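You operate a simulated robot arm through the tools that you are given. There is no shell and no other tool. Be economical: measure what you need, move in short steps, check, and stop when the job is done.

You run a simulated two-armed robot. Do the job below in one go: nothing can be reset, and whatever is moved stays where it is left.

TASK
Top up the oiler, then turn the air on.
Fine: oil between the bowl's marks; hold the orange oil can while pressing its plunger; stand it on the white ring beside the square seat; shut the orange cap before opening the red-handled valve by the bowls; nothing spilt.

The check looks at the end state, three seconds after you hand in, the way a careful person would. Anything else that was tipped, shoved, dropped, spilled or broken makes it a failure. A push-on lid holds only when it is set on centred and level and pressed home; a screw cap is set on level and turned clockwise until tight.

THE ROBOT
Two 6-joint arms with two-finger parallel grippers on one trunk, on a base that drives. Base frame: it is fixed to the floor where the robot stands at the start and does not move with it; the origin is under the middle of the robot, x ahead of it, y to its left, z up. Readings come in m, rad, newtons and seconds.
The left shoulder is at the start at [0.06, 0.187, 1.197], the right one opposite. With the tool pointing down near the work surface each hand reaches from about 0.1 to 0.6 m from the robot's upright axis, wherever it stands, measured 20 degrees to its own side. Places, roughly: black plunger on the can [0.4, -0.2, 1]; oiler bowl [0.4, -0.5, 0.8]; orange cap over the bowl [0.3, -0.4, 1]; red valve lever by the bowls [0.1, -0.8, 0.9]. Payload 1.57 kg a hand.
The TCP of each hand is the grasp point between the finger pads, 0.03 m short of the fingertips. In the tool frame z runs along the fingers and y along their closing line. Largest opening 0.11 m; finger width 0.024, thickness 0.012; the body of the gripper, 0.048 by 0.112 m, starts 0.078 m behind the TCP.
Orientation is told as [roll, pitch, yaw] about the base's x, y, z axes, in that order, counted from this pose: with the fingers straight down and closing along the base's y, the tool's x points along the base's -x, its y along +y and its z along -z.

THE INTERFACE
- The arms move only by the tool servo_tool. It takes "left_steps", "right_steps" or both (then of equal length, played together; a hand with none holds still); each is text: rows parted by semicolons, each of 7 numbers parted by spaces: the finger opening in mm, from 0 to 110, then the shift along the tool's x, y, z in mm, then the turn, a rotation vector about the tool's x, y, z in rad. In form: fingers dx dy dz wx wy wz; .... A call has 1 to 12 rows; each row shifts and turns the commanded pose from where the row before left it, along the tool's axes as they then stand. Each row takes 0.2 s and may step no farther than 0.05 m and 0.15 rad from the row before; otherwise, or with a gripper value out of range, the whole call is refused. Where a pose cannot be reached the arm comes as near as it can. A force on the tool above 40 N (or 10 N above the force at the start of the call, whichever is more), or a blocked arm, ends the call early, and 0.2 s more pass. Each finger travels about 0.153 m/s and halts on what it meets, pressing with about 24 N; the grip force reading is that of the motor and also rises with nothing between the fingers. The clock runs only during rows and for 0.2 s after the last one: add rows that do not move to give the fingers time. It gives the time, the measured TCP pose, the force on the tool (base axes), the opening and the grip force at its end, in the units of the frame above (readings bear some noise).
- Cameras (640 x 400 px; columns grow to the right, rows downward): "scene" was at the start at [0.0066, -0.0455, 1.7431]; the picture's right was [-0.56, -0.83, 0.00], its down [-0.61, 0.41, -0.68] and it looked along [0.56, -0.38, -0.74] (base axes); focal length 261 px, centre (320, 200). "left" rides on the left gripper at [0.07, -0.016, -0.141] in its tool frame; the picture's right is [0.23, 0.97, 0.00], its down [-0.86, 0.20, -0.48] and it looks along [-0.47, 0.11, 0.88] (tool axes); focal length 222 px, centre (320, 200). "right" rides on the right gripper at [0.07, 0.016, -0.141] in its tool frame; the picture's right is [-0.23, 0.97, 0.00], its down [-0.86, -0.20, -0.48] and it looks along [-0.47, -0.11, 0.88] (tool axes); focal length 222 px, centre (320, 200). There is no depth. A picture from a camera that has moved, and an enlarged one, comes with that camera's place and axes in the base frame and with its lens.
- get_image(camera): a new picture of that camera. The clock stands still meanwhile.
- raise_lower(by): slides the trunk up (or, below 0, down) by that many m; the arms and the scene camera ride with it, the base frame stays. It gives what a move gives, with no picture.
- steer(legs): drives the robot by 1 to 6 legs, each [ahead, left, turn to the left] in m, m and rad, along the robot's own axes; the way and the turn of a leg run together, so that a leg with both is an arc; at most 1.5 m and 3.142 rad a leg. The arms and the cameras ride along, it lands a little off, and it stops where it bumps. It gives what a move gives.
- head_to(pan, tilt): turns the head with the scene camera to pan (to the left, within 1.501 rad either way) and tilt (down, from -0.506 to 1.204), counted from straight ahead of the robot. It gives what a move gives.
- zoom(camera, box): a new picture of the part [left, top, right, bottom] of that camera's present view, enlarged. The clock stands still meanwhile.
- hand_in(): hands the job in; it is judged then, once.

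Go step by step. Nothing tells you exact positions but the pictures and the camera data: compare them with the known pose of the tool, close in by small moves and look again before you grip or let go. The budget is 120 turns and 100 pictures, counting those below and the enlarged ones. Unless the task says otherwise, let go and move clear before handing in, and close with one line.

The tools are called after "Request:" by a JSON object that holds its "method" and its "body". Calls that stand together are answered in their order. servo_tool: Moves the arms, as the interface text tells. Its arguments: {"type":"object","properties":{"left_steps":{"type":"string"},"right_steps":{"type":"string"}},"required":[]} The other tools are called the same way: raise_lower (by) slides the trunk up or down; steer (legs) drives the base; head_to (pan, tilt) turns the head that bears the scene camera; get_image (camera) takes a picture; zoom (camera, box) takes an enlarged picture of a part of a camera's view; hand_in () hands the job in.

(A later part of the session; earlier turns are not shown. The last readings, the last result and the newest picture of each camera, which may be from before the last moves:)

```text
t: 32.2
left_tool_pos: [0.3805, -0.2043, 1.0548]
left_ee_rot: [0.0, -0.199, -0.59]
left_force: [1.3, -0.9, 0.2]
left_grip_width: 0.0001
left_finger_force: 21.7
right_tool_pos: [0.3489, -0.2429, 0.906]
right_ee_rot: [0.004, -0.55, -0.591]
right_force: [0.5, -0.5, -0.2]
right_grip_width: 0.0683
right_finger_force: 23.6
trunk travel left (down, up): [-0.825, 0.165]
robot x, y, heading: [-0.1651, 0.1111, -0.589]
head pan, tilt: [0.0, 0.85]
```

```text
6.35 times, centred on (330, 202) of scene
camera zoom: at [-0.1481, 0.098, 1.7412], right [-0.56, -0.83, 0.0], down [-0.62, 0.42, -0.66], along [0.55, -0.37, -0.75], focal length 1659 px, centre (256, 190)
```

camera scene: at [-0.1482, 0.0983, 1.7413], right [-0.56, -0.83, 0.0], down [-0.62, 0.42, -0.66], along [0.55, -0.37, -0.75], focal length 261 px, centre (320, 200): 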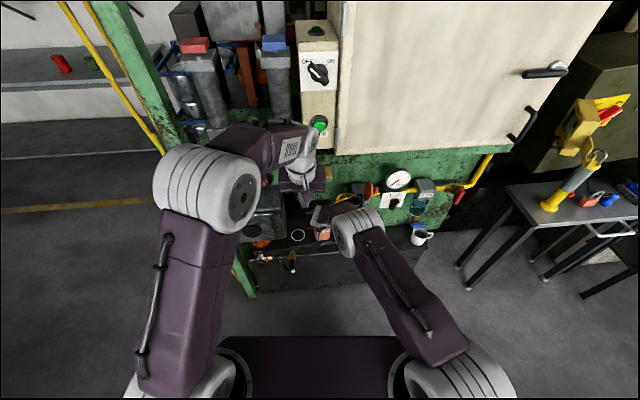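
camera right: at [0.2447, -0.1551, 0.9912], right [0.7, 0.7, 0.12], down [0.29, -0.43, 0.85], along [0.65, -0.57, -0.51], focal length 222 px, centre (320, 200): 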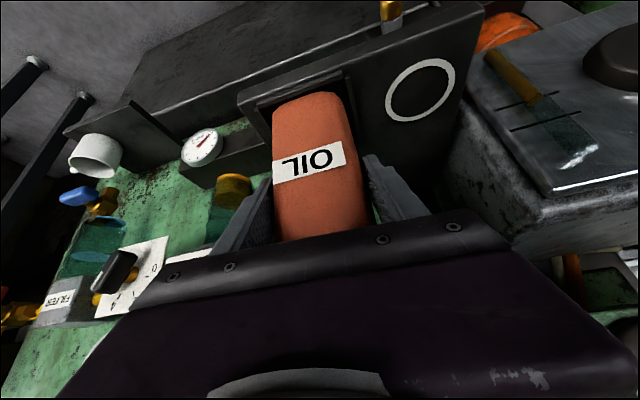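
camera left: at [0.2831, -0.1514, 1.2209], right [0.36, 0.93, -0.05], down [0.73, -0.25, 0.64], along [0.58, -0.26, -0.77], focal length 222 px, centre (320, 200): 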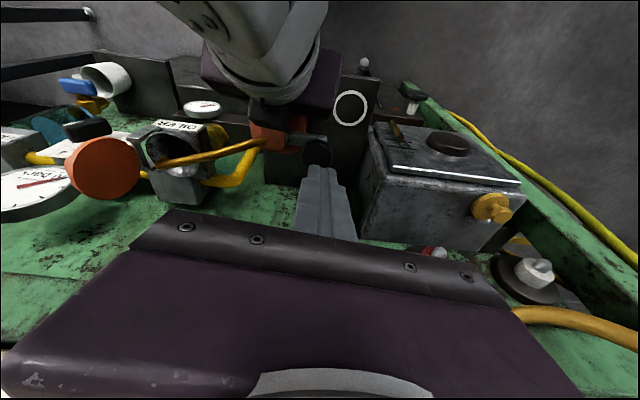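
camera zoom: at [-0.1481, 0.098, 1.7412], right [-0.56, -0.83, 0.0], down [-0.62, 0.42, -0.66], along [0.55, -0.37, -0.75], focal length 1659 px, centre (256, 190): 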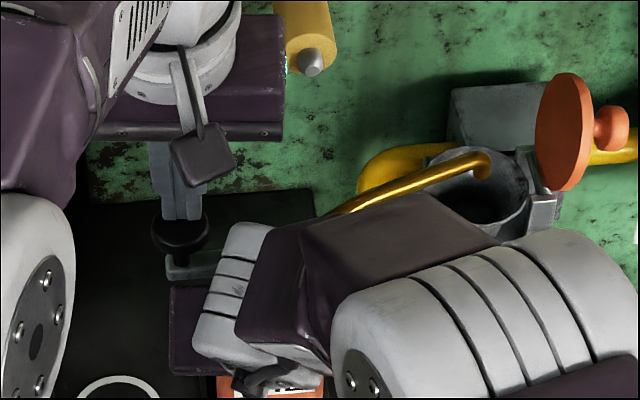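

The tip is over the knob, and the right camera sees the bowl and lower mark. I press down gently in 4 mm steps.

Request:
{"method": "servo_tool", "body": {"left_steps": "0 0.8 0 3.9 0 0 0; 0 0.8 0 3.9 0 0 0; 0 0.8 0 3.9 0 0 0; 0 0.8 0 3.9 0 0 0; 0 0.8 0 3.9 0 0 0; 0 0.8 0 3.9 0 0 0"}}

Request:
{"method": "zoom", "body": {"camera": "left", "box": [260, 100, 420, 200]}}

Request:
{"method": "zoom", "body": {"camera": "right", "box": [180, 160, 276, 220]}}

```text
t: 33.6
left_tool_pos: [0.3798, -0.2033, 1.0307]
left_ee_rot: [-0.001, -0.201, -0.59]
left_force: [-0.7, 2.4, 12.2]
left_grip_width: 0.0
left_finger_force: 21.4
right_tool_pos: [0.3476, -0.2419, 0.9065]
right_ee_rot: [0.002, -0.551, -0.591]
right_force: [4.8, -2.6, -2.0]
right_grip_width: 0.0685
right_finger_force: 24.7
trunk travel left (down, up): [-0.825, 0.165]
robot x, y, heading: [-0.1639, 0.1122, -0.59]
head pan, tilt: [0.0, 0.85]
```

```text
4.00 times, centred on (340, 150) of left
camera zoom: at [0.2925, -0.1632, 1.1573], right [0.36, 0.93, -0.05], down [0.73, -0.25, 0.64], along [0.59, -0.26, -0.77], focal length 888 px, centre (240, 400)
```

zoom: 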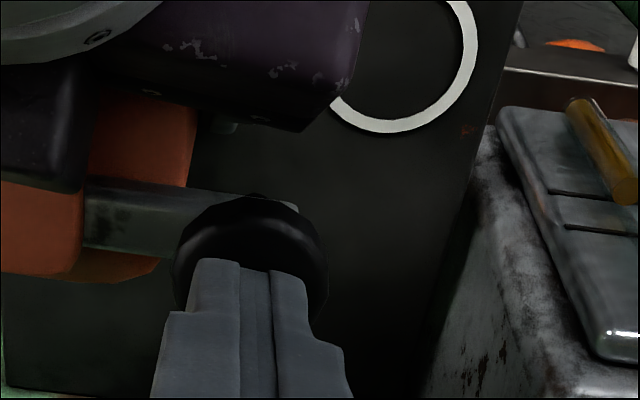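

```text
6.67 times, centred on (228, 190) of right
camera zoom: at [0.2442, -0.155, 0.9913], right [0.7, 0.7, 0.12], down [0.29, -0.43, 0.85], along [0.65, -0.57, -0.51], focal length 1481 px, centre (933, 267)
```

zoom: 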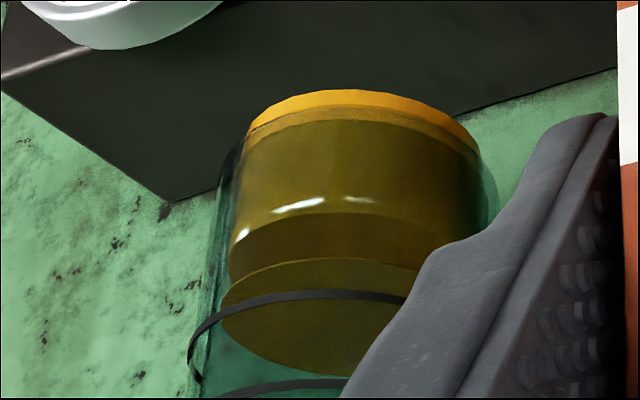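

Contact at 12 N and the level has already risen a bit. I wait a second to see whether it keeps flowing.

Request:
{"method": "servo_tool", "body": {"left_steps": "0 0 0 0 0 0 0; 0 0 0 0 0 0 0; 0 0 0 0 0 0 0; 0 0 0 0 0 0 0"}}

Request:
{"method": "zoom", "body": {"camera": "right", "box": [180, 160, 276, 220]}}

```text
t: 34.6
left_tool_pos: [0.3799, -0.2035, 1.0305]
left_ee_rot: [-0.003, -0.203, -0.59]
left_force: [3.3, 2.8, 14.9]
left_grip_width: 0.0
left_finger_force: 21.5
right_tool_pos: [0.347, -0.2433, 0.9066]
right_ee_rot: [0.001, -0.551, -0.591]
right_force: [0.4, -3.1, -2.7]
right_grip_width: 0.0681
right_finger_force: 24.0
trunk travel left (down, up): [-0.825, 0.165]
robot x, y, heading: [-0.1619, 0.112, -0.589]
head pan, tilt: [0.0, 0.85]
```

```text
6.67 times, centred on (228, 190) of right
camera zoom: at [0.244, -0.1549, 0.9913], right [0.7, 0.7, 0.12], down [0.29, -0.43, 0.85], along [0.65, -0.57, -0.51], focal length 1481 px, centre (933, 267)
```

zoom: 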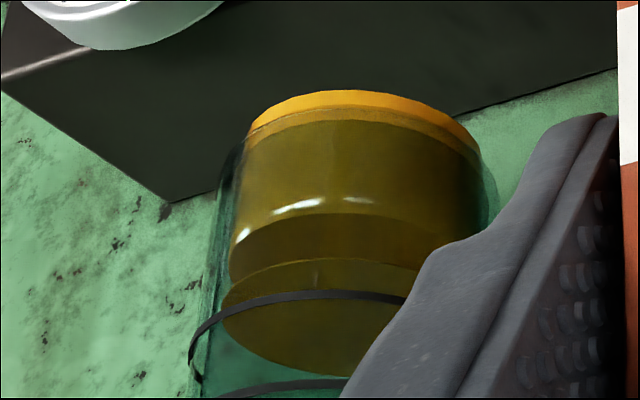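

Level is steady, still just under the lower mark. I press a little further to learn whether the stroke is finished.

Request:
{"method": "servo_tool", "body": {"left_steps": "0 0.6 0 2.9 0 0 0; 0 0.6 0 2.9 0 0 0; 0 0 0 0 0 0 0"}}

Request:
{"method": "zoom", "body": {"camera": "right", "box": [180, 160, 276, 220]}}

```text
t: 35.4
left_tool_pos: [0.3802, -0.2034, 1.0273]
left_ee_rot: [-0.002, -0.205, -0.588]
left_force: [3.6, 8.1, 35.3]
left_grip_width: 0.0
left_finger_force: 21.4
right_tool_pos: [0.3462, -0.2425, 0.9073]
right_ee_rot: [0.002, -0.551, -0.59]
right_force: [2.6, -8.0, -12.1]
right_grip_width: 0.0682
right_finger_force: 24.2
trunk travel left (down, up): [-0.825, 0.165]
robot x, y, heading: [-0.1626, 0.1093, -0.59]
head pan, tilt: [0.0, 0.85]
```

```text
6.67 times, centred on (228, 190) of right
camera zoom: at [0.243, -0.1541, 0.9919], right [0.7, 0.7, 0.12], down [0.29, -0.43, 0.85], along [0.65, -0.57, -0.5], focal length 1481 px, centre (933, 267)
```

zoom: 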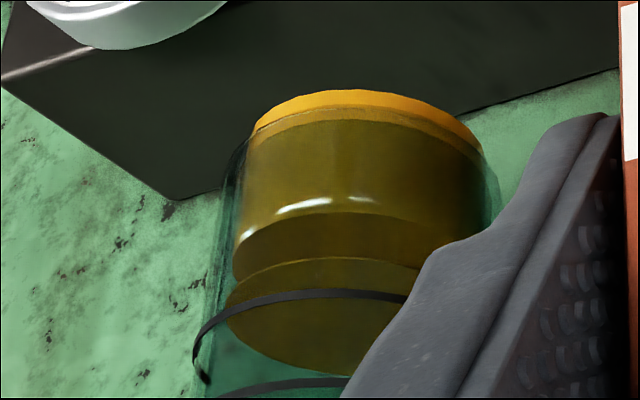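

The stroke has bottomed out, with one dose per stroke. I release fully and press again to the same depth.

Request:
{"method": "servo_tool", "body": {"left_steps": "0 -1 0 -5 0 0 0; 0 -2 0 -10 0 0 0; 0 -2 0 -10 0 0 0; 0 0 0 0 0 0 0; 0 0 0 0 0 0 0; 0 1.2 0 6 0 0 0; 0 0.8 0 3.9 0 0 0; 0 0.8 0 3.9 0 0 0; 0 0.8 0 3.9 0 0 0; 0 0.8 0 3.9 0 0 0; 0 0 0 0 0 0 0; 0 0 0 0 0 0 0"}}

Request:
{"method": "zoom", "body": {"camera": "right", "box": [180, 160, 276, 220]}}

```text
t: 38.0
left_tool_pos: [0.3817, -0.2033, 1.0304]
left_ee_rot: [-0.003, -0.207, -0.59]
left_force: [5.8, -0.3, 18.2]
left_grip_width: 0.0
left_finger_force: 21.1
right_tool_pos: [0.3464, -0.2424, 0.9077]
right_ee_rot: [0.002, -0.552, -0.59]
right_force: [2.4, -1.9, 0.5]
right_grip_width: 0.0677
right_finger_force: 23.3
trunk travel left (down, up): [-0.825, 0.165]
robot x, y, heading: [-0.1604, 0.1091, -0.588]
head pan, tilt: [0.0, 0.85]
```

```text
6.67 times, centred on (228, 190) of right
camera zoom: at [0.2435, -0.1545, 0.992], right [0.7, 0.7, 0.12], down [0.29, -0.43, 0.86], along [0.65, -0.57, -0.5], focal length 1481 px, centre (933, 267)
```

zoom: 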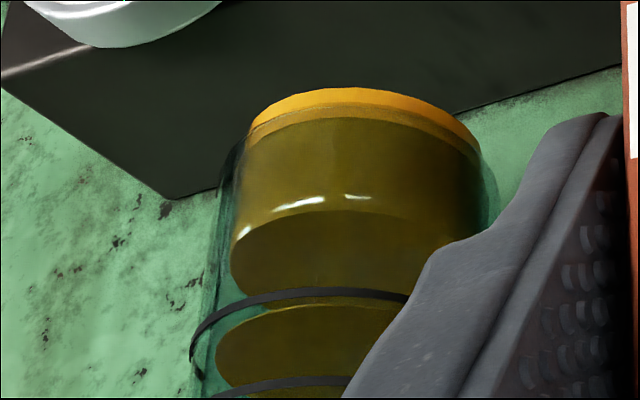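

The surface is now about at the lower mark; one more dose puts it mid-range.

Request:
{"method": "servo_tool", "body": {"left_steps": "0 -1 0 -5 0 0 0; 0 -2 0 -8 0 0 0; 0 -2 0 -10 0 0 0; 0 0 0 0 0 0 0; 0 0 0 0 0 0 0; 0 1.2 0 6 0 0 0; 0 0.8 0 3.9 0 0 0; 0 0.8 0 3.9 0 0 0; 0 0.8 0 3.9 0 0 0; 0 0.8 0 3.9 0 0 0; 0 0 0 0 0 0 0; 0 0 0 0 0 0 0"}}

Request:
{"method": "zoom", "body": {"camera": "right", "box": [180, 160, 276, 220]}}

```text
t: 40.6
left_tool_pos: [0.3797, -0.2036, 1.0319]
left_ee_rot: [-0.002, -0.204, -0.591]
left_force: [-1.5, 0.1, 13.2]
left_grip_width: 0.0
left_finger_force: 21.0
right_tool_pos: [0.347, -0.2417, 0.9081]
right_ee_rot: [0.001, -0.552, -0.589]
right_force: [2.6, -0.9, -0.3]
right_grip_width: 0.0679
right_finger_force: 24.0
trunk travel left (down, up): [-0.825, 0.165]
robot x, y, heading: [-0.168, 0.108, -0.588]
head pan, tilt: [0.0, 0.85]
```

```text
6.67 times, centred on (228, 190) of right
camera zoom: at [0.2435, -0.1547, 0.9918], right [0.7, 0.7, 0.12], down [0.29, -0.43, 0.85], along [0.65, -0.57, -0.5], focal length 1481 px, centre (933, 267)
```

zoom: 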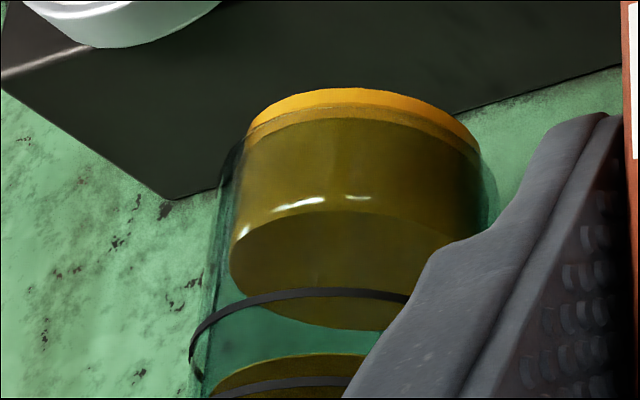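

The surface sits about 60 % up between the marks. Stop pumping: lift the left hand off and retreat it up and back-left.

Request:
{"method": "servo_tool", "body": {"left_steps": "0 -2 0 -10 0 0 0; 0 -6 0 -30 0 0 0; 0 -8 0 -40 0 0 0; 0 20 10 -40 0 0 0; 0 40 20 0 0 0 0; 0 40 20 0 0 0 0; 0 40 20 0 0 0 0; 0 30 35 0 0 0 0; 0 0 45 0 0 0 0; 0 0 45 0 0 0 0"}}

Request:
{"method": "zoom", "body": {"camera": "scene", "box": [240, 150, 400, 250]}}

Request:
{"method": "zoom", "body": {"camera": "right", "box": [180, 160, 276, 220]}}

```text
t: 42.8
left_tool_pos: [0.3455, 0.06, 1.1192]
left_ee_rot: [-0.002, -0.201, -0.59]
left_force: [0.3, -0.5, -0.4]
left_grip_width: 0.0002
left_finger_force: 21.4
right_tool_pos: [0.3469, -0.2417, 0.9073]
right_ee_rot: [-0.001, -0.551, -0.592]
right_force: [-0.8, -1.9, 6.3]
right_grip_width: 0.0675
right_finger_force: 24.0
trunk travel left (down, up): [-0.825, 0.165]
robot x, y, heading: [-0.1631, 0.1096, -0.593]
head pan, tilt: [0.0, 0.85]
```

```text
4.00 times, centred on (320, 200) of scene
camera zoom: at [-0.1488, 0.1003, 1.7413], right [-0.56, -0.83, 0.0], down [-0.62, 0.42, -0.66], along [0.55, -0.37, -0.75], focal length 1045 px, centre (320, 200)
```

zoom: 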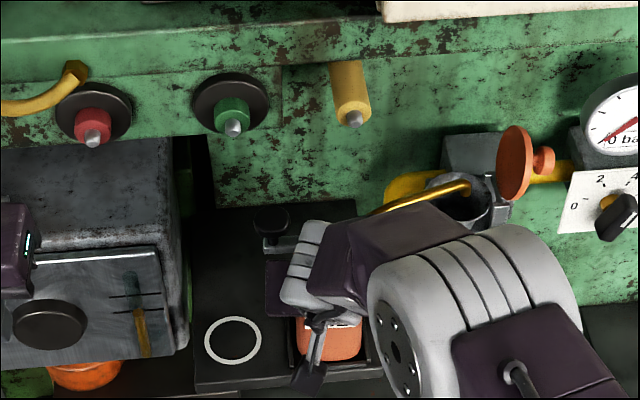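

```text
6.67 times, centred on (228, 190) of right
camera zoom: at [0.2441, -0.1545, 0.9918], right [0.7, 0.7, 0.12], down [0.29, -0.43, 0.86], along [0.65, -0.57, -0.5], focal length 1481 px, centre (933, 267)
```

zoom: 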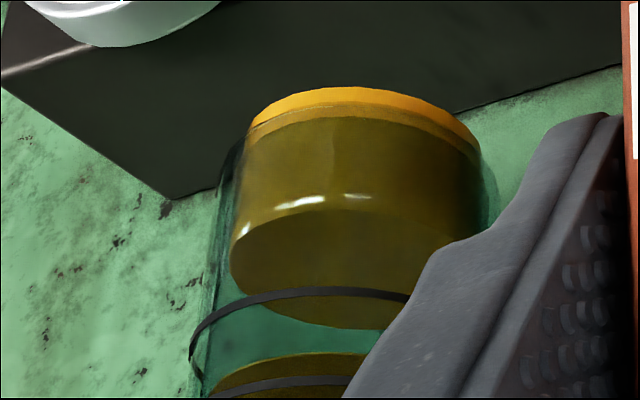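

Left hand clear, the can is still gripped. Lift the can straight up 6 cm and look.

Request:
{"method": "servo_tool", "body": {"right_steps": "50 -5.2 0 -8.5 0 0 0; 50 -10.5 0 -17.1 0 0 0; 50 -10.5 0 -17.1 0 0 0; 50 -5.2 0 -8.5 0 0 0; 50 0 0 0 0 0 0"}}

Request:
{"method": "zoom", "body": {"camera": "scene", "box": [240, 150, 400, 250]}}

Request:
{"method": "get_image", "body": {"camera": "right"}}

Request:
{"method": "get_image", "body": {"camera": "left"}}

```text
t: 44.0
left_tool_pos: [0.3464, 0.0581, 1.1189]
left_ee_rot: [-0.002, -0.199, -0.593]
left_force: [0.6, 0.6, -0.5]
left_grip_width: 0.0
left_finger_force: 21.0
right_tool_pos: [0.3473, -0.2418, 0.9663]
right_ee_rot: [0.001, -0.551, -0.592]
right_force: [-0.5, -0.4, -3.6]
right_grip_width: 0.0677
right_finger_force: 24.2
trunk travel left (down, up): [-0.825, 0.165]
robot x, y, heading: [-0.1638, 0.1124, -0.589]
head pan, tilt: [0.0, 0.85]
```

```text
4.00 times, centred on (320, 200) of scene
camera zoom: at [-0.1479, 0.0981, 1.7412], right [-0.56, -0.83, 0.0], down [-0.62, 0.42, -0.66], along [0.55, -0.37, -0.75], focal length 1045 px, centre (320, 200)
```

zoom: 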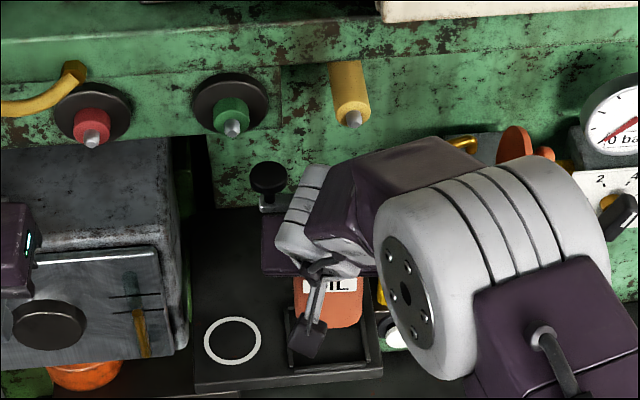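

```text
53 pictures are left
camera right: at [0.2447, -0.1547, 1.0514], right [0.7, 0.7, 0.12], down [0.29, -0.43, 0.85], along [0.65, -0.57, -0.51], focal length 222 px, centre (320, 200)
```

right: 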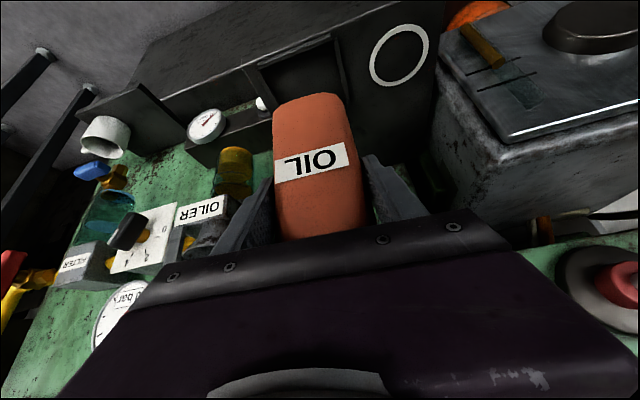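

```text
52 pictures are left
camera left: at [0.2589, 0.097, 1.2444], right [0.36, 0.93, -0.05], down [0.73, -0.25, 0.64], along [0.58, -0.26, -0.77], focal length 222 px, centre (320, 200)
```

left: 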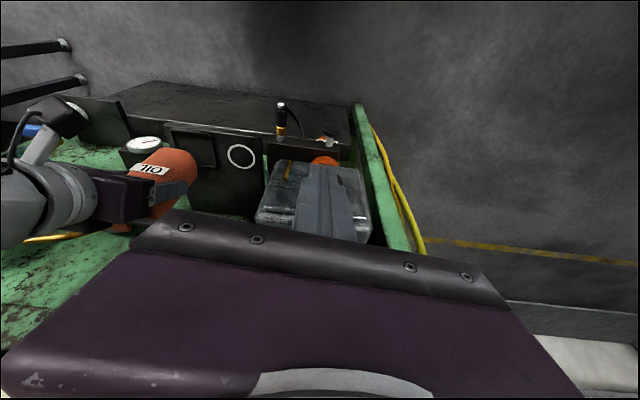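

Can is up 6 cm. Before carrying, I check the clearance between the ring and the box to its left, and the spout's tip.

Request:
{"method": "servo_tool", "body": {"right_steps": "50 -10.5 0 -17.1 0 0 0; 50 -5.2 0 -8.5 0 0 0; 50 0 0 0 0 0 0"}}

Request:
{"method": "zoom", "body": {"camera": "right", "box": [320, 0, 640, 200]}}

Request:
{"method": "zoom", "body": {"camera": "scene", "box": [230, 180, 330, 243]}}

Request:
{"method": "zoom", "body": {"camera": "left", "box": [0, 90, 360, 315]}}

```text
t: 44.8
left_tool_pos: [0.3474, 0.0567, 1.1189]
left_ee_rot: [0.0, -0.2, -0.589]
left_force: [-0.4, 0.3, 0.5]
left_grip_width: 0.0
left_finger_force: 21.8
right_tool_pos: [0.3475, -0.2429, 0.9966]
right_ee_rot: [0.001, -0.548, -0.593]
right_force: [0.4, 0.0, -3.7]
right_grip_width: 0.0678
right_finger_force: 24.0
trunk travel left (down, up): [-0.825, 0.165]
robot x, y, heading: [-0.1623, 0.1085, -0.591]
head pan, tilt: [0.0, 0.85]
```

```text
2.00 times, centred on (480, 100) of right
camera zoom: at [0.2453, -0.1553, 1.0815], right [0.7, 0.7, 0.12], down [0.29, -0.43, 0.85], along [0.65, -0.57, -0.51], focal length 444 px, centre (0, 400)
```

zoom: 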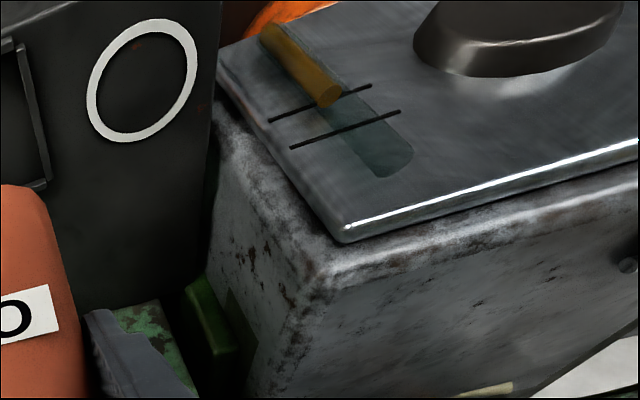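

```text
6.35 times, centred on (280, 212) of scene
camera zoom: at [-0.1475, 0.0976, 1.7412], right [-0.56, -0.83, 0.0], down [-0.62, 0.42, -0.66], along [0.55, -0.37, -0.75], focal length 1659 px, centre (574, 127)
```

zoom: 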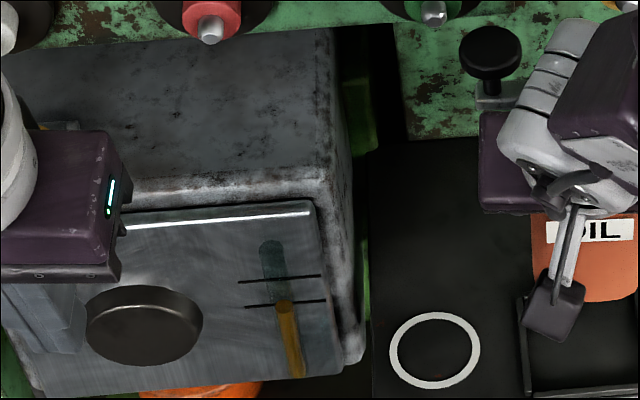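

```text
1.78 times, centred on (180, 202) of left
camera zoom: at [0.2591, 0.0966, 1.2443], right [0.36, 0.93, -0.05], down [0.73, -0.25, 0.64], along [0.58, -0.26, -0.77], focal length 395 px, centre (569, 196)
```

zoom: 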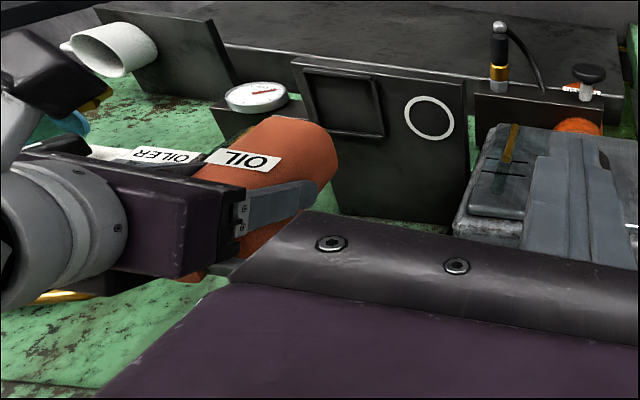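

The box is slanted with its top at about 0.92–0.95 and starts behind the ring's left edge, so bracket and fingers clear it. I move the left hand farther left and carry the can 10 cm left at height.

Request:
{"method": "servo_tool", "body": {"left_steps": "0 10 45 -30 0 0 0; 0 10 45 -30 0 0 0; 0 10 10 -30 0 0 0; 0 0 0 0 0 0 0; 0 0 0 0 0 0 0; 0 0 0 0 0 0 0; 0 0 0 0 0 0 0", "right_steps": "50 0 0 0 0 0 0; 50 0 5 0 0 0 0; 50 0 20 0 0 0 0; 50 2 30 -1 0 0 0; 50 2 30 -1 0 0 0; 50 2 17 -1 0 0 0; 50 0 0 0 0 0 0"}}

Request:
{"method": "get_image", "body": {"camera": "right"}}

Request:
{"method": "zoom", "body": {"camera": "scene", "box": [240, 150, 400, 250]}}

```text
refused: row 1 steps farther than a row can; nothing moved
```

```text
48 pictures are left
camera right: at [0.2453, -0.1553, 1.0815], right [0.7, 0.7, 0.12], down [0.29, -0.43, 0.85], along [0.65, -0.57, -0.51], focal length 222 px, centre (320, 200)
```

right: 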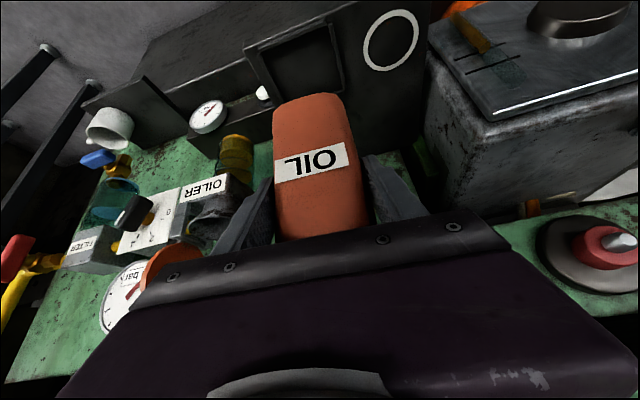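

```text
4.00 times, centred on (320, 200) of scene
camera zoom: at [-0.1475, 0.0976, 1.7412], right [-0.56, -0.83, 0.0], down [-0.62, 0.42, -0.66], along [0.55, -0.37, -0.75], focal length 1045 px, centre (320, 200)
```

zoom: 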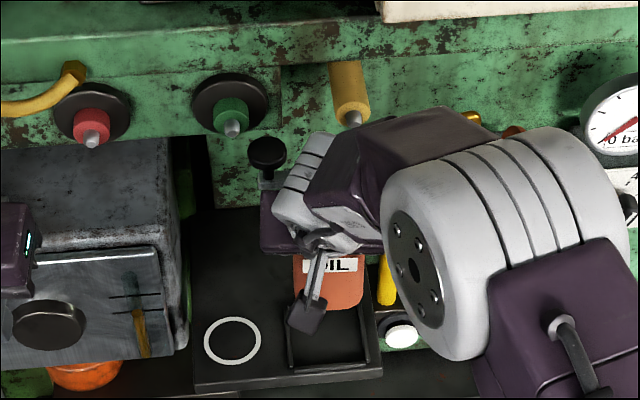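

A row was too long; same plan with smaller left steps.

Request:
{"method": "servo_tool", "body": {"left_steps": "0 0 40 -25 0 0 0; 0 0 40 -25 0 0 0; 0 0 20 -25 0 0 0; 0 0 0 0 0 0 0; 0 0 0 0 0 0 0; 0 0 0 0 0 0 0; 0 0 0 0 0 0 0", "right_steps": "50 0 0 0 0 0 0; 50 0 5 0 0 0 0; 50 0 20 0 0 0 0; 50 2 30 -1 0 0 0; 50 2 30 -1 0 0 0; 50 2 16 -1 0 0 0; 50 0 0 0 0 0 0"}}

Request:
{"method": "get_image", "body": {"camera": "right"}}

Request:
{"method": "zoom", "body": {"camera": "scene", "box": [240, 150, 400, 250]}}

```text
t: 46.4
left_tool_pos: [0.3871, 0.1458, 1.1885]
left_ee_rot: [0.001, -0.198, -0.59]
left_force: [-0.2, -0.2, -0.4]
left_grip_width: 0.0
left_finger_force: 21.5
right_tool_pos: [0.3994, -0.1545, 0.998]
right_ee_rot: [0.003, -0.55, -0.591]
right_force: [0.0, -0.1, -3.2]
right_grip_width: 0.0675
right_finger_force: 23.8
trunk travel left (down, up): [-0.825, 0.165]
robot x, y, heading: [-0.1623, 0.1101, -0.588]
head pan, tilt: [0.0, 0.85]
```

```text
46 pictures are left
camera right: at [0.2962, -0.0663, 1.0812], right [0.7, 0.7, 0.12], down [0.29, -0.43, 0.85], along [0.65, -0.57, -0.51], focal length 222 px, centre (320, 200)
```

right: 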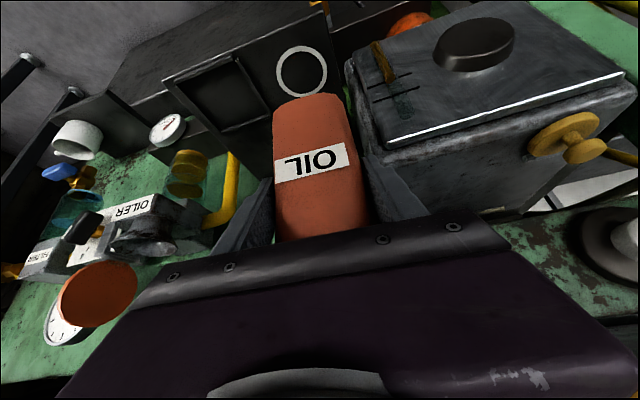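

```text
4.00 times, centred on (320, 200) of scene
camera zoom: at [-0.148, 0.0977, 1.7412], right [-0.56, -0.83, 0.0], down [-0.62, 0.42, -0.66], along [0.55, -0.37, -0.75], focal length 1045 px, centre (320, 200)
```

zoom: 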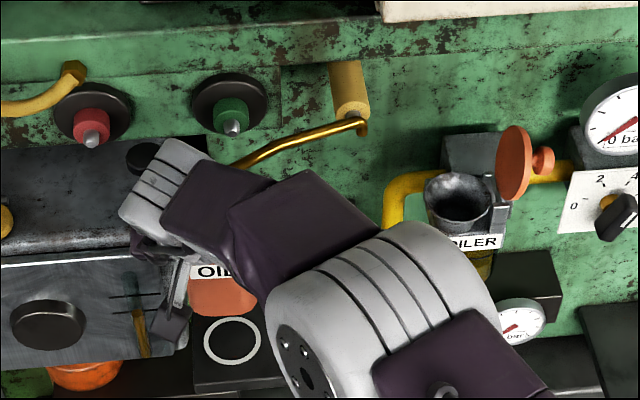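

Positioned over the ring within a few mm. Lower 6 cm and look before setting down.

Request:
{"method": "servo_tool", "body": {"right_steps": "50 10.5 -1 17.1 0 0 0; 50 10.5 0 17.1 0 0 0; 50 10.5 0 17.1 0 0 0; 50 0 0 0 0 0 0"}}

Request:
{"method": "get_image", "body": {"camera": "right"}}

Request:
{"method": "zoom", "body": {"camera": "scene", "box": [240, 180, 340, 243]}}

```text
t: 47.4
left_tool_pos: [0.3874, 0.1473, 1.1892]
left_ee_rot: [-0.001, -0.199, -0.59]
left_force: [-0.4, 0.3, 0.2]
left_grip_width: 0.0002
left_finger_force: 21.2
right_tool_pos: [0.399, -0.156, 0.9364]
right_ee_rot: [0.002, -0.548, -0.589]
right_force: [-0.1, 0.7, -3.9]
right_grip_width: 0.0676
right_finger_force: 23.5
trunk travel left (down, up): [-0.825, 0.165]
robot x, y, heading: [-0.1633, 0.1079, -0.591]
head pan, tilt: [0.0, 0.85]
```

```text
44 pictures are left
camera right: at [0.2955, -0.067, 1.0208], right [0.7, 0.7, 0.12], down [0.29, -0.43, 0.85], along [0.65, -0.57, -0.51], focal length 222 px, centre (320, 200)
```

right: 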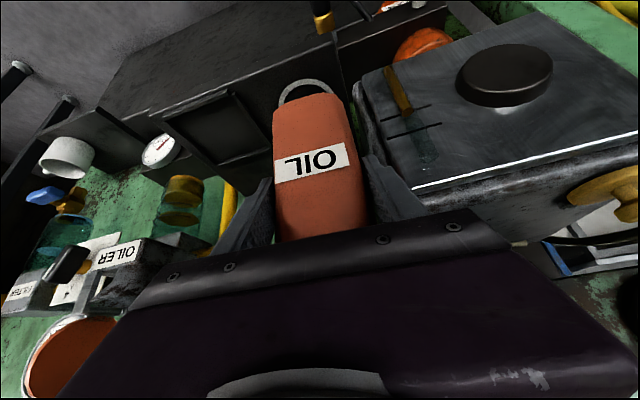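

```text
6.35 times, centred on (290, 212) of scene
camera zoom: at [-0.1478, 0.0982, 1.7412], right [-0.56, -0.83, 0.0], down [-0.62, 0.42, -0.66], along [0.55, -0.37, -0.75], focal length 1659 px, centre (510, 127)
```

zoom: 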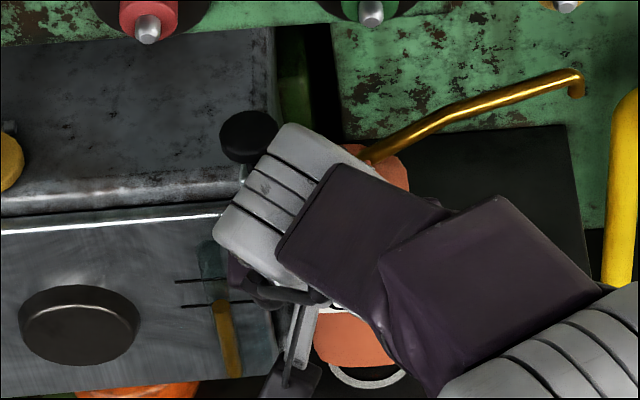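

Clear of the box (its top is ≈0.94, set back 4 cm). I lower the last 3 cm in small steps to contact.

Request:
{"method": "servo_tool", "body": {"right_steps": "50 5.2 0 8.5 0 0 0; 50 5.2 0 8.5 0 0 0; 50 2.1 0 3.4 0 0 0; 50 1 0 1.7 0 0 0; 50 1 0 1.7 0 0 0; 50 0 0 0 0 0 0"}}

Request:
{"method": "get_image", "body": {"camera": "right"}}

```text
t: 48.8
left_tool_pos: [0.388, 0.1465, 1.1884]
left_ee_rot: [-0.003, -0.2, -0.59]
left_force: [-0.3, 0.6, -0.2]
left_grip_width: 0.0
left_finger_force: 21.2
right_tool_pos: [0.3975, -0.1535, 0.9092]
right_ee_rot: [0.003, -0.55, -0.591]
right_force: [-0.1, 0.5, -3.9]
right_grip_width: 0.0679
right_finger_force: 24.3
trunk travel left (down, up): [-0.825, 0.165]
robot x, y, heading: [-0.165, 0.1118, -0.59]
head pan, tilt: [0.0, 0.85]
```

```text
42 pictures are left
camera right: at [0.2949, -0.0673, 0.9938], right [0.7, 0.7, 0.12], down [0.29, -0.43, 0.85], along [0.65, -0.57, -0.51], focal length 222 px, centre (320, 200)
```

right: 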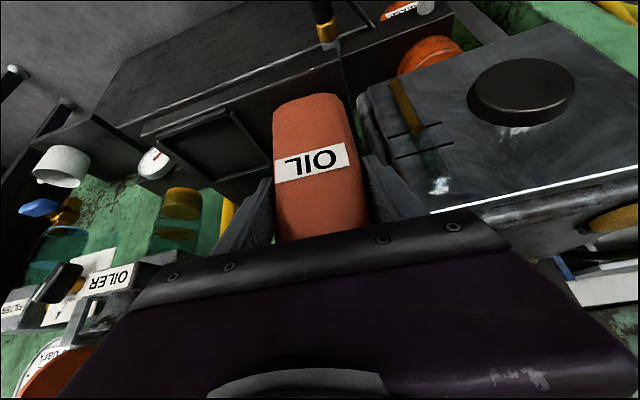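

Still hanging; continue down in 2 mm steps until the weight comes off.

Request:
{"method": "servo_tool", "body": {"right_steps": "50 1 0 1.7 0 0 0; 50 1 0 1.7 0 0 0; 50 0 0 0 0 0 0"}}

```text
t: 49.6
left_tool_pos: [0.3878, 0.1466, 1.1887]
left_ee_rot: [0.002, -0.203, -0.589]
left_force: [0.3, 0.6, -1.3]
left_grip_width: 0.0
left_finger_force: 21.5
right_tool_pos: [0.3981, -0.1538, 0.9076]
right_ee_rot: [0.003, -0.551, -0.591]
right_force: [0.8, -1.0, 0.5]
right_grip_width: 0.0676
right_finger_force: 24.1
trunk travel left (down, up): [-0.825, 0.165]
robot x, y, heading: [-0.1608, 0.1066, -0.591]
head pan, tilt: [0.0, 0.85]
```

The can's weight is now on the shelf. One more millimetre, then open slightly.

Request:
{"method": "servo_tool", "body": {"right_steps": "50 0.5 0 0.8 0 0 0; 66 0 0 0 0 0 0; 74 0 0 0 0 0 0; 80 0 0 0 0 0 0; 80 0 0 0 0 0 0"}}

Request:
{"method": "get_image", "body": {"camera": "right"}}

```text
t: 50.8
left_tool_pos: [0.3874, 0.1463, 1.1897]
left_ee_rot: [-0.003, -0.2, -0.592]
left_force: [-0.1, -0.2, 0.5]
left_grip_width: 0.0
left_finger_force: 20.8
right_tool_pos: [0.3964, -0.1537, 0.907]
right_ee_rot: [0.003, -0.549, -0.592]
right_force: [0.3, 0.8, -0.4]
right_grip_width: 0.0796
right_finger_force: 0.1
right hand out of reach, approached as far as the arm can: row 1
trunk travel left (down, up): [-0.825, 0.165]
robot x, y, heading: [-0.1606, 0.1118, -0.59]
head pan, tilt: [0.0, 0.85]
```

```text
41 pictures are left
camera right: at [0.2932, -0.066, 0.9911], right [0.7, 0.7, 0.12], down [0.29, -0.43, 0.85], along [0.65, -0.57, -0.51], focal length 222 px, centre (320, 200)
```

right: 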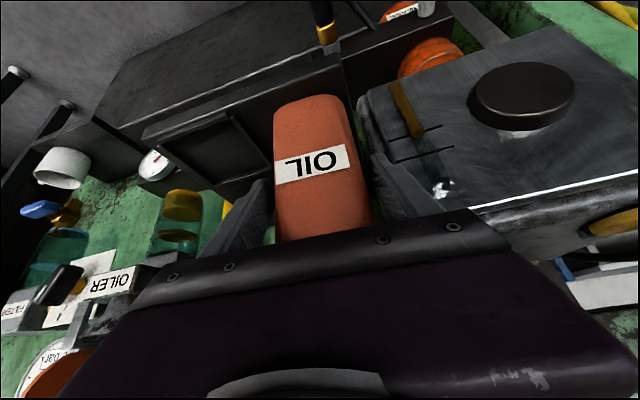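

The can stands free. I open a little more and withdraw straight back by driving the base, since the arm is near its reach limit.

Request:
{"method": "servo_tool", "body": {"right_steps": "86 0 0 0 0 0 0; 86 0 0 0 0 0 0"}}

Request:
{"method": "steer", "body": {"legs": [[-0.1, 0, 0]]}}

Request:
{"method": "get_image", "body": {"camera": "right"}}

Request:
{"method": "zoom", "body": {"camera": "scene", "box": [240, 120, 400, 220]}}

```text
t: 51.4
left_tool_pos: [0.3864, 0.1465, 1.1886]
left_ee_rot: [-0.003, -0.202, -0.589]
left_force: [-0.8, -0.3, -0.3]
left_grip_width: 0.0001
left_finger_force: 21.1
right_tool_pos: [0.3977, -0.1534, 0.9078]
right_ee_rot: [0.001, -0.549, -0.591]
right_force: [0.5, 0.0, 0.5]
right_grip_width: 0.086
right_finger_force: 0.0
trunk travel left (down, up): [-0.825, 0.165]
robot x, y, heading: [-0.1648, 0.1118, -0.59]
head pan, tilt: [0.0, 0.85]
```

```text
t: 52.6
left_tool_pos: [0.3071, 0.2012, 1.1881]
left_ee_rot: [-0.002, -0.198, -0.59]
left_force: [-0.9, 0.4, 0.0]
left_grip_width: 0.0
left_finger_force: 21.0
right_tool_pos: [0.3158, -0.1005, 0.9053]
right_ee_rot: [0.001, -0.548, -0.591]
right_force: [0.3, 0.3, -1.0]
right_grip_width: 0.086
right_finger_force: 0.0
trunk travel left (down, up): [-0.825, 0.165]
robot x, y, heading: [-0.2458, 0.1664, -0.588]
head pan, tilt: [0.0, 0.85]
```

```text
40 pictures are left
camera right: at [0.2127, -0.0122, 0.9902], right [0.7, 0.7, 0.12], down [0.29, -0.43, 0.85], along [0.65, -0.57, -0.51], focal length 222 px, centre (320, 200)
```

right: 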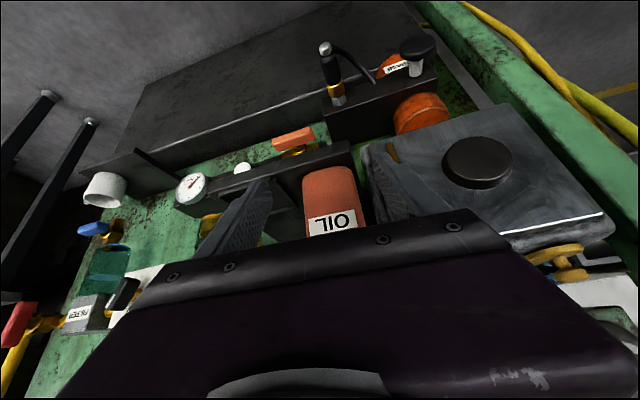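

```text
4.00 times, centred on (320, 170) of scene
camera zoom: at [-0.2277, 0.1516, 1.7412], right [-0.56, -0.83, 0.0], down [-0.63, 0.42, -0.66], along [0.55, -0.37, -0.75], focal length 1045 px, centre (320, 320)
```

zoom: 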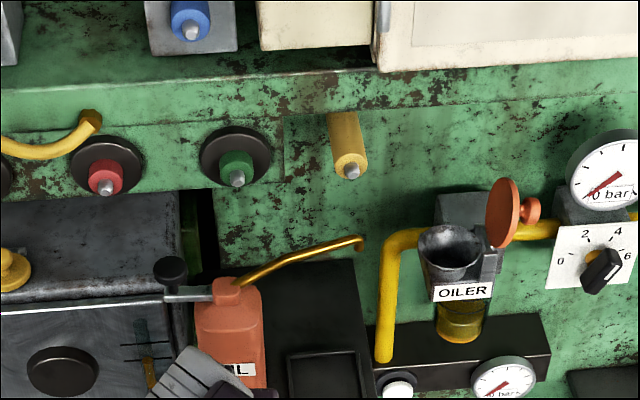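

The can stands on the ring area with the hand clear. Next the cap: its disc stands open at about z 1.0 just right of the filler cup (cup ≈ (0.359, −0.408), rim z 0.953). I raise the right hand, close it, shift right, and then drive nearer.

Request:
{"method": "servo_tool", "body": {"right_steps": "86 -10.5 0 -17.1 0 0 0; 60 -20 0 -32 0 0.1 0; 30 -17 0 -36 0 0.1 0; 0 -10 -20 -38 0 0 0; 0 0 -45 0 0 0 0; 0 0 -45 0 0 0 0; 0 0 -45 0 0 0 0; 0 0 -45 0 0 0 0", "left_steps": "0 30 0 0 0 0 0; 0 40 0 0 0 0 0; 0 30 0 0 0 0 0; 0 0 0 0 0 0 0; 0 0 0 0 0 0 0; 0 0 0 0 0 0 0; 0 0 0 0 0 0 0; 0 0 0 0 0 0 0"}}

Request:
{"method": "zoom", "body": {"camera": "scene", "box": [240, 130, 400, 230]}}

Request:
{"method": "get_image", "body": {"camera": "right"}}

```text
t: 54.4
left_tool_pos: [0.2228, 0.2537, 1.1689]
left_ee_rot: [-0.002, -0.201, -0.588]
left_force: [0.8, -0.4, 0.0]
left_grip_width: 0.0001
left_finger_force: 20.8
right_tool_pos: [0.1662, -0.2464, 1.0138]
right_ee_rot: [-0.012, -0.361, -0.592]
right_force: [-0.4, -0.5, -0.2]
right_grip_width: 0.0001
right_finger_force: 21.6
right hand out of reach, approached as far as the arm can: row 3, 7, 8
trunk travel left (down, up): [-0.825, 0.165]
robot x, y, heading: [-0.2466, 0.1636, -0.591]
head pan, tilt: [0.0, 0.85]
```

```text
4.00 times, centred on (320, 180) of scene
camera zoom: at [-0.2314, 0.1514, 1.7412], right [-0.56, -0.83, 0.0], down [-0.62, 0.42, -0.66], along [0.55, -0.37, -0.75], focal length 1045 px, centre (320, 280)
```

zoom: 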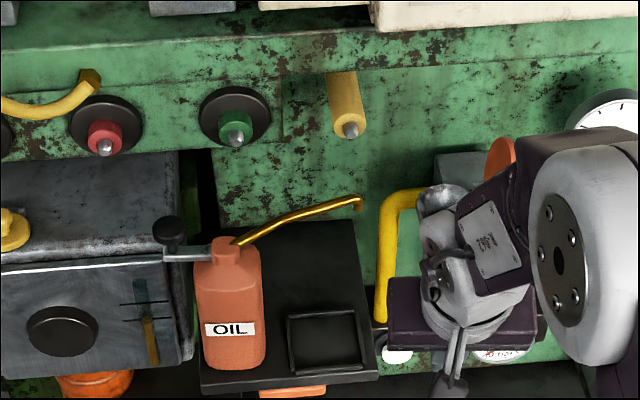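

```text
37 pictures are left
camera right: at [0.0802, -0.1668, 1.1217], right [0.72, 0.69, 0.07], down [0.41, -0.51, 0.75], along [0.55, -0.51, -0.66], focal length 222 px, centre (320, 200)
```

right: 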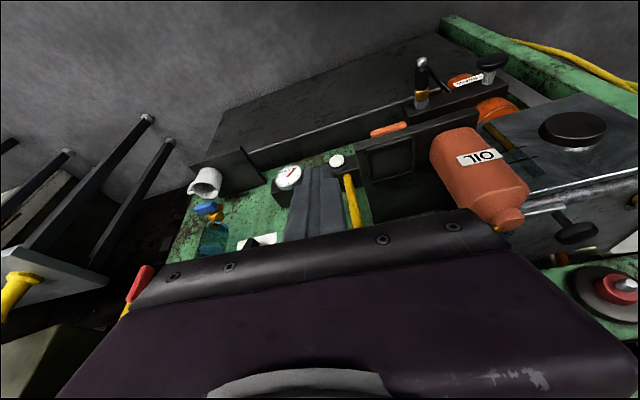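

The can is well centred on the ring (projected ring centre matches its base). I raise the right hand, shift it right, and drive forward toward the cap.

Request:
{"method": "servo_tool", "body": {"right_steps": "0 -16 -15 -25 0 0 0; 0 -16 -33 -20 0 0 0; 0 -16 -33 -15 0 0 0; 0 -16 -33 0 0 0 0; 0 0 0 0 0 0 0"}}

Request:
{"method": "steer", "body": {"legs": [[0.13, 0, 0]]}}

Request:
{"method": "zoom", "body": {"camera": "scene", "box": [320, 140, 480, 240]}}

Request:
{"method": "get_image", "body": {"camera": "right"}}

```text
t: 55.6
left_tool_pos: [0.224, 0.2552, 1.1689]
left_ee_rot: [-0.005, -0.2, -0.589]
left_force: [0.6, 1.1, 0.0]
left_grip_width: 0.0
left_finger_force: 20.6
right_tool_pos: [0.1128, -0.3327, 1.058]
right_ee_rot: [-0.088, -0.422, -0.553]
right_force: [-0.3, 0.3, 0.7]
right_grip_width: 0.0
right_finger_force: 21.7
right hand out of reach, approached as far as the arm can: row 1, 2, 3, 4
trunk travel left (down, up): [-0.825, 0.165]
robot x, y, heading: [-0.2478, 0.1645, -0.588]
head pan, tilt: [0.0, 0.85]
```

```text
t: 56.9
left_tool_pos: [0.3297, 0.1828, 1.17]
left_ee_rot: [-0.001, -0.203, -0.592]
left_force: [0.5, 0.2, -0.3]
left_grip_width: 0.0001
left_finger_force: 21.3
right_tool_pos: [0.2171, -0.4033, 1.0574]
right_ee_rot: [-0.089, -0.422, -0.554]
right_force: [-0.1, 0.2, 0.7]
right_grip_width: 0.0001
right_finger_force: 21.3
trunk travel left (down, up): [-0.825, 0.165]
robot x, y, heading: [-0.1378, 0.09, -0.591]
head pan, tilt: [0.0, 0.85]
```

```text
4.00 times, centred on (400, 190) of scene
camera zoom: at [-0.1255, 0.0829, 1.7413], right [-0.56, -0.83, 0.0], down [-0.62, 0.42, -0.66], along [0.55, -0.37, -0.75], focal length 1045 px, centre (0, 240)
```

zoom: 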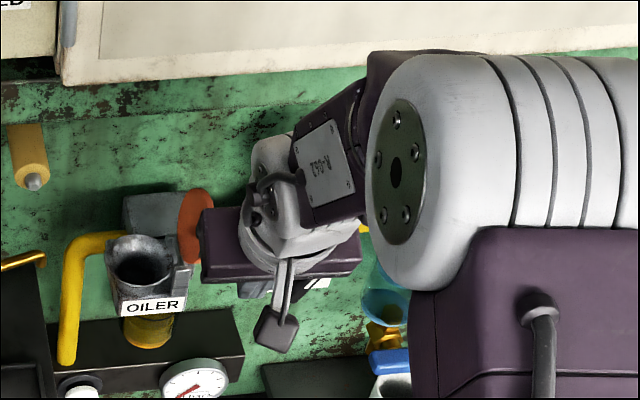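

```text
35 pictures are left
camera right: at [0.1283, -0.3167, 1.1567], right [0.72, 0.7, 0.02], down [0.41, -0.44, 0.8], along [0.57, -0.57, -0.6], focal length 222 px, centre (320, 200)
```

right: 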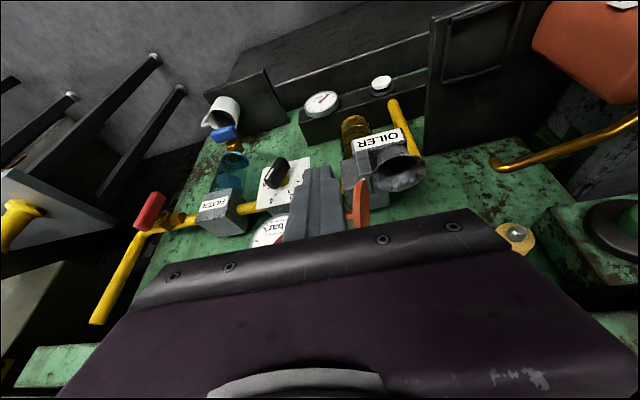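

The closed fingertips are right of the cap disc. I straighten the hand, move forward about 7 cm and slightly lower to sit beside the disc's front half.

Request:
{"method": "servo_tool", "body": {"right_steps": "0 -10 -12 5 0.04 0 0; 0 -28 0 13 0.04 0 0; 0 -28 0 12 0 0 0; 0 10 0 23 0 0 0; 0 0 0 0 0 0 0"}}

Request:
{"method": "get_image", "body": {"camera": "right"}}

Request:
{"method": "zoom", "body": {"camera": "scene", "box": [320, 160, 420, 223]}}

```text
t: 58.1
left_tool_pos: [0.3314, 0.1805, 1.1685]
left_ee_rot: [-0.001, -0.2, -0.592]
left_force: [-0.5, 1.0, -0.3]
left_grip_width: 0.0
left_finger_force: 21.4
right_tool_pos: [0.2686, -0.4588, 1.0312]
right_ee_rot: [-0.168, -0.421, -0.555]
right_force: [0.3, 0.2, -0.4]
right_grip_width: 0.0001
right_finger_force: 21.6
trunk travel left (down, up): [-0.825, 0.165]
robot x, y, heading: [-0.1398, 0.0935, -0.59]
head pan, tilt: [0.0, 0.85]
```

```text
34 pictures are left
camera right: at [0.1872, -0.3622, 1.128], right [0.74, 0.67, -0.06], down [0.43, -0.4, 0.81], along [0.52, -0.62, -0.58], focal length 222 px, centre (320, 200)
```

right: 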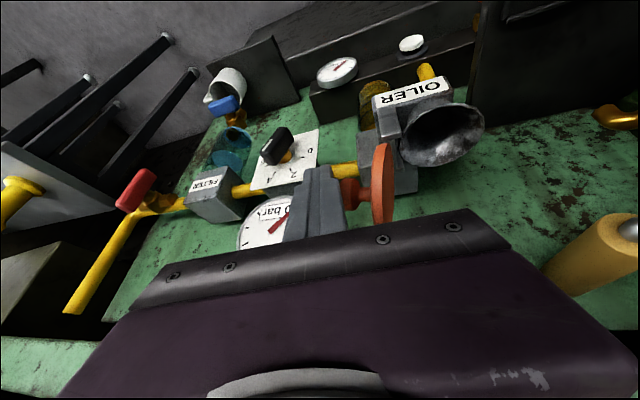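

```text
6.35 times, centred on (370, 192) of scene
camera zoom: at [-0.1236, 0.0819, 1.7412], right [-0.56, -0.83, 0.0], down [-0.62, 0.42, -0.66], along [0.55, -0.37, -0.75], focal length 1659 px, centre (2, 254)
```

zoom: 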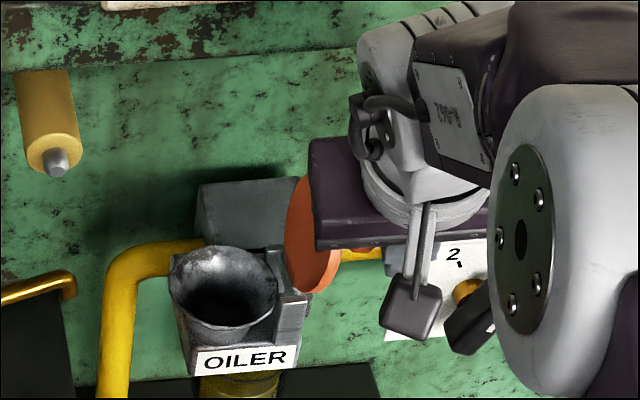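

I corrected the roll the wrong way; undo it, then sweep left gently against the cap's outer face.

Request:
{"method": "servo_tool", "body": {"right_steps": "0 0 0 0 -0.085 0 0; 0 0 0 0 -0.083 0 0; 0 0 10 0 0 0 0; 0 0 10 0 0 0 0; 0 0 10 0 0 0 0; 0 0 10 0 0 0 0; 0 0 0 0 0 0 0"}}

Request:
{"method": "get_image", "body": {"camera": "right"}}

```text
t: 59.7
left_tool_pos: [0.3312, 0.1826, 1.1696]
left_ee_rot: [0.0, -0.2, -0.59]
left_force: [0.3, -0.6, 0.3]
left_grip_width: 0.0003
left_finger_force: 21.7
right_tool_pos: [0.2911, -0.4268, 1.0273]
right_ee_rot: [-0.168, -0.419, -0.556]
right_force: [-6.9, 2.2, -2.3]
right_grip_width: 0.0001
right_finger_force: 21.1
right hand out of reach, approached as far as the arm can: row 1, 2
trunk travel left (down, up): [-0.825, 0.165]
robot x, y, heading: [-0.1377, 0.0927, -0.59]
head pan, tilt: [0.0, 0.85]
```

```text
32 pictures are left
camera right: at [0.209, -0.3305, 1.1237], right [0.74, 0.67, -0.06], down [0.43, -0.4, 0.81], along [0.52, -0.62, -0.58], focal length 222 px, centre (320, 200)
```

right: 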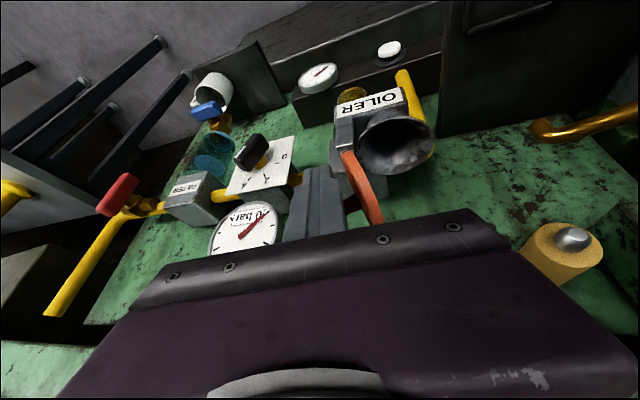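

The cap is starting to tip. Continue left.

Request:
{"method": "servo_tool", "body": {"right_steps": "0 3 10 0 0 0 0; 0 0 10 0 0 0 0; 0 0 10 0 0 0 0; 0 0 0 0 0 0 0"}}

Request:
{"method": "get_image", "body": {"camera": "right"}}

Request:
{"method": "zoom", "body": {"camera": "scene", "box": [320, 160, 420, 223]}}

```text
t: 60.7
left_tool_pos: [0.3322, 0.1832, 1.1682]
left_ee_rot: [-0.003, -0.199, -0.59]
left_force: [0.3, 0.1, -0.3]
left_grip_width: 0.0
left_finger_force: 21.3
right_tool_pos: [0.3087, -0.3997, 1.0199]
right_ee_rot: [-0.167, -0.42, -0.553]
right_force: [-0.3, -0.6, -0.3]
right_grip_width: 0.0
right_finger_force: 21.9
trunk travel left (down, up): [-0.825, 0.165]
robot x, y, heading: [-0.1392, 0.0931, -0.588]
head pan, tilt: [0.0, 0.85]
```

```text
31 pictures are left
camera right: at [0.2269, -0.3042, 1.1166], right [0.74, 0.67, -0.06], down [0.43, -0.4, 0.81], along [0.52, -0.62, -0.58], focal length 222 px, centre (320, 200)
```

right: 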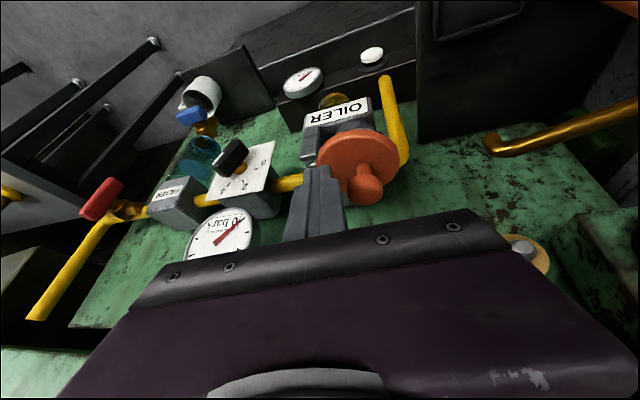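

```text
6.35 times, centred on (370, 192) of scene
camera zoom: at [-0.1211, 0.083, 1.7412], right [-0.56, -0.83, 0.0], down [-0.62, 0.42, -0.66], along [0.55, -0.37, -0.75], focal length 1659 px, centre (2, 254)
```

zoom: 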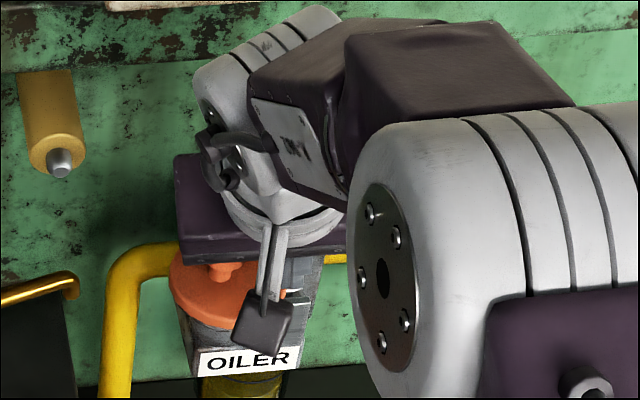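

The cap has swung over onto the cup. I lift, move over its knob and press it home.

Request:
{"method": "servo_tool", "body": {"right_steps": "0 -14.3 -5.3 -31.5 0 0 0; 0 -15.8 16.5 4.3 0 0 0; 0 -15.7 16.5 4.4 0 0 0; 0 0 0 0 0 0 0"}}

Request:
{"method": "get_image", "body": {"camera": "right"}}

```text
t: 61.7
left_tool_pos: [0.3303, 0.1825, 1.1693]
left_ee_rot: [0.0, -0.201, -0.591]
left_force: [-0.6, -0.2, 0.4]
left_grip_width: 0.0001
left_finger_force: 21.2
right_tool_pos: [0.3537, -0.3944, 1.0563]
right_ee_rot: [-0.166, -0.423, -0.556]
right_force: [-0.6, -0.2, -0.4]
right_grip_width: 0.0
right_finger_force: 21.2
trunk travel left (down, up): [-0.825, 0.165]
robot x, y, heading: [-0.1394, 0.0915, -0.594]
head pan, tilt: [0.0, 0.85]
```

```text
29 pictures are left
camera right: at [0.2704, -0.2977, 1.1527], right [0.74, 0.67, -0.05], down [0.43, -0.4, 0.81], along [0.52, -0.62, -0.58], focal length 222 px, centre (320, 200)
```

right: 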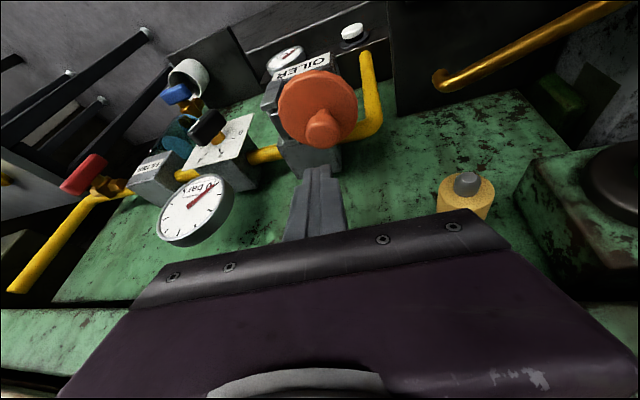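

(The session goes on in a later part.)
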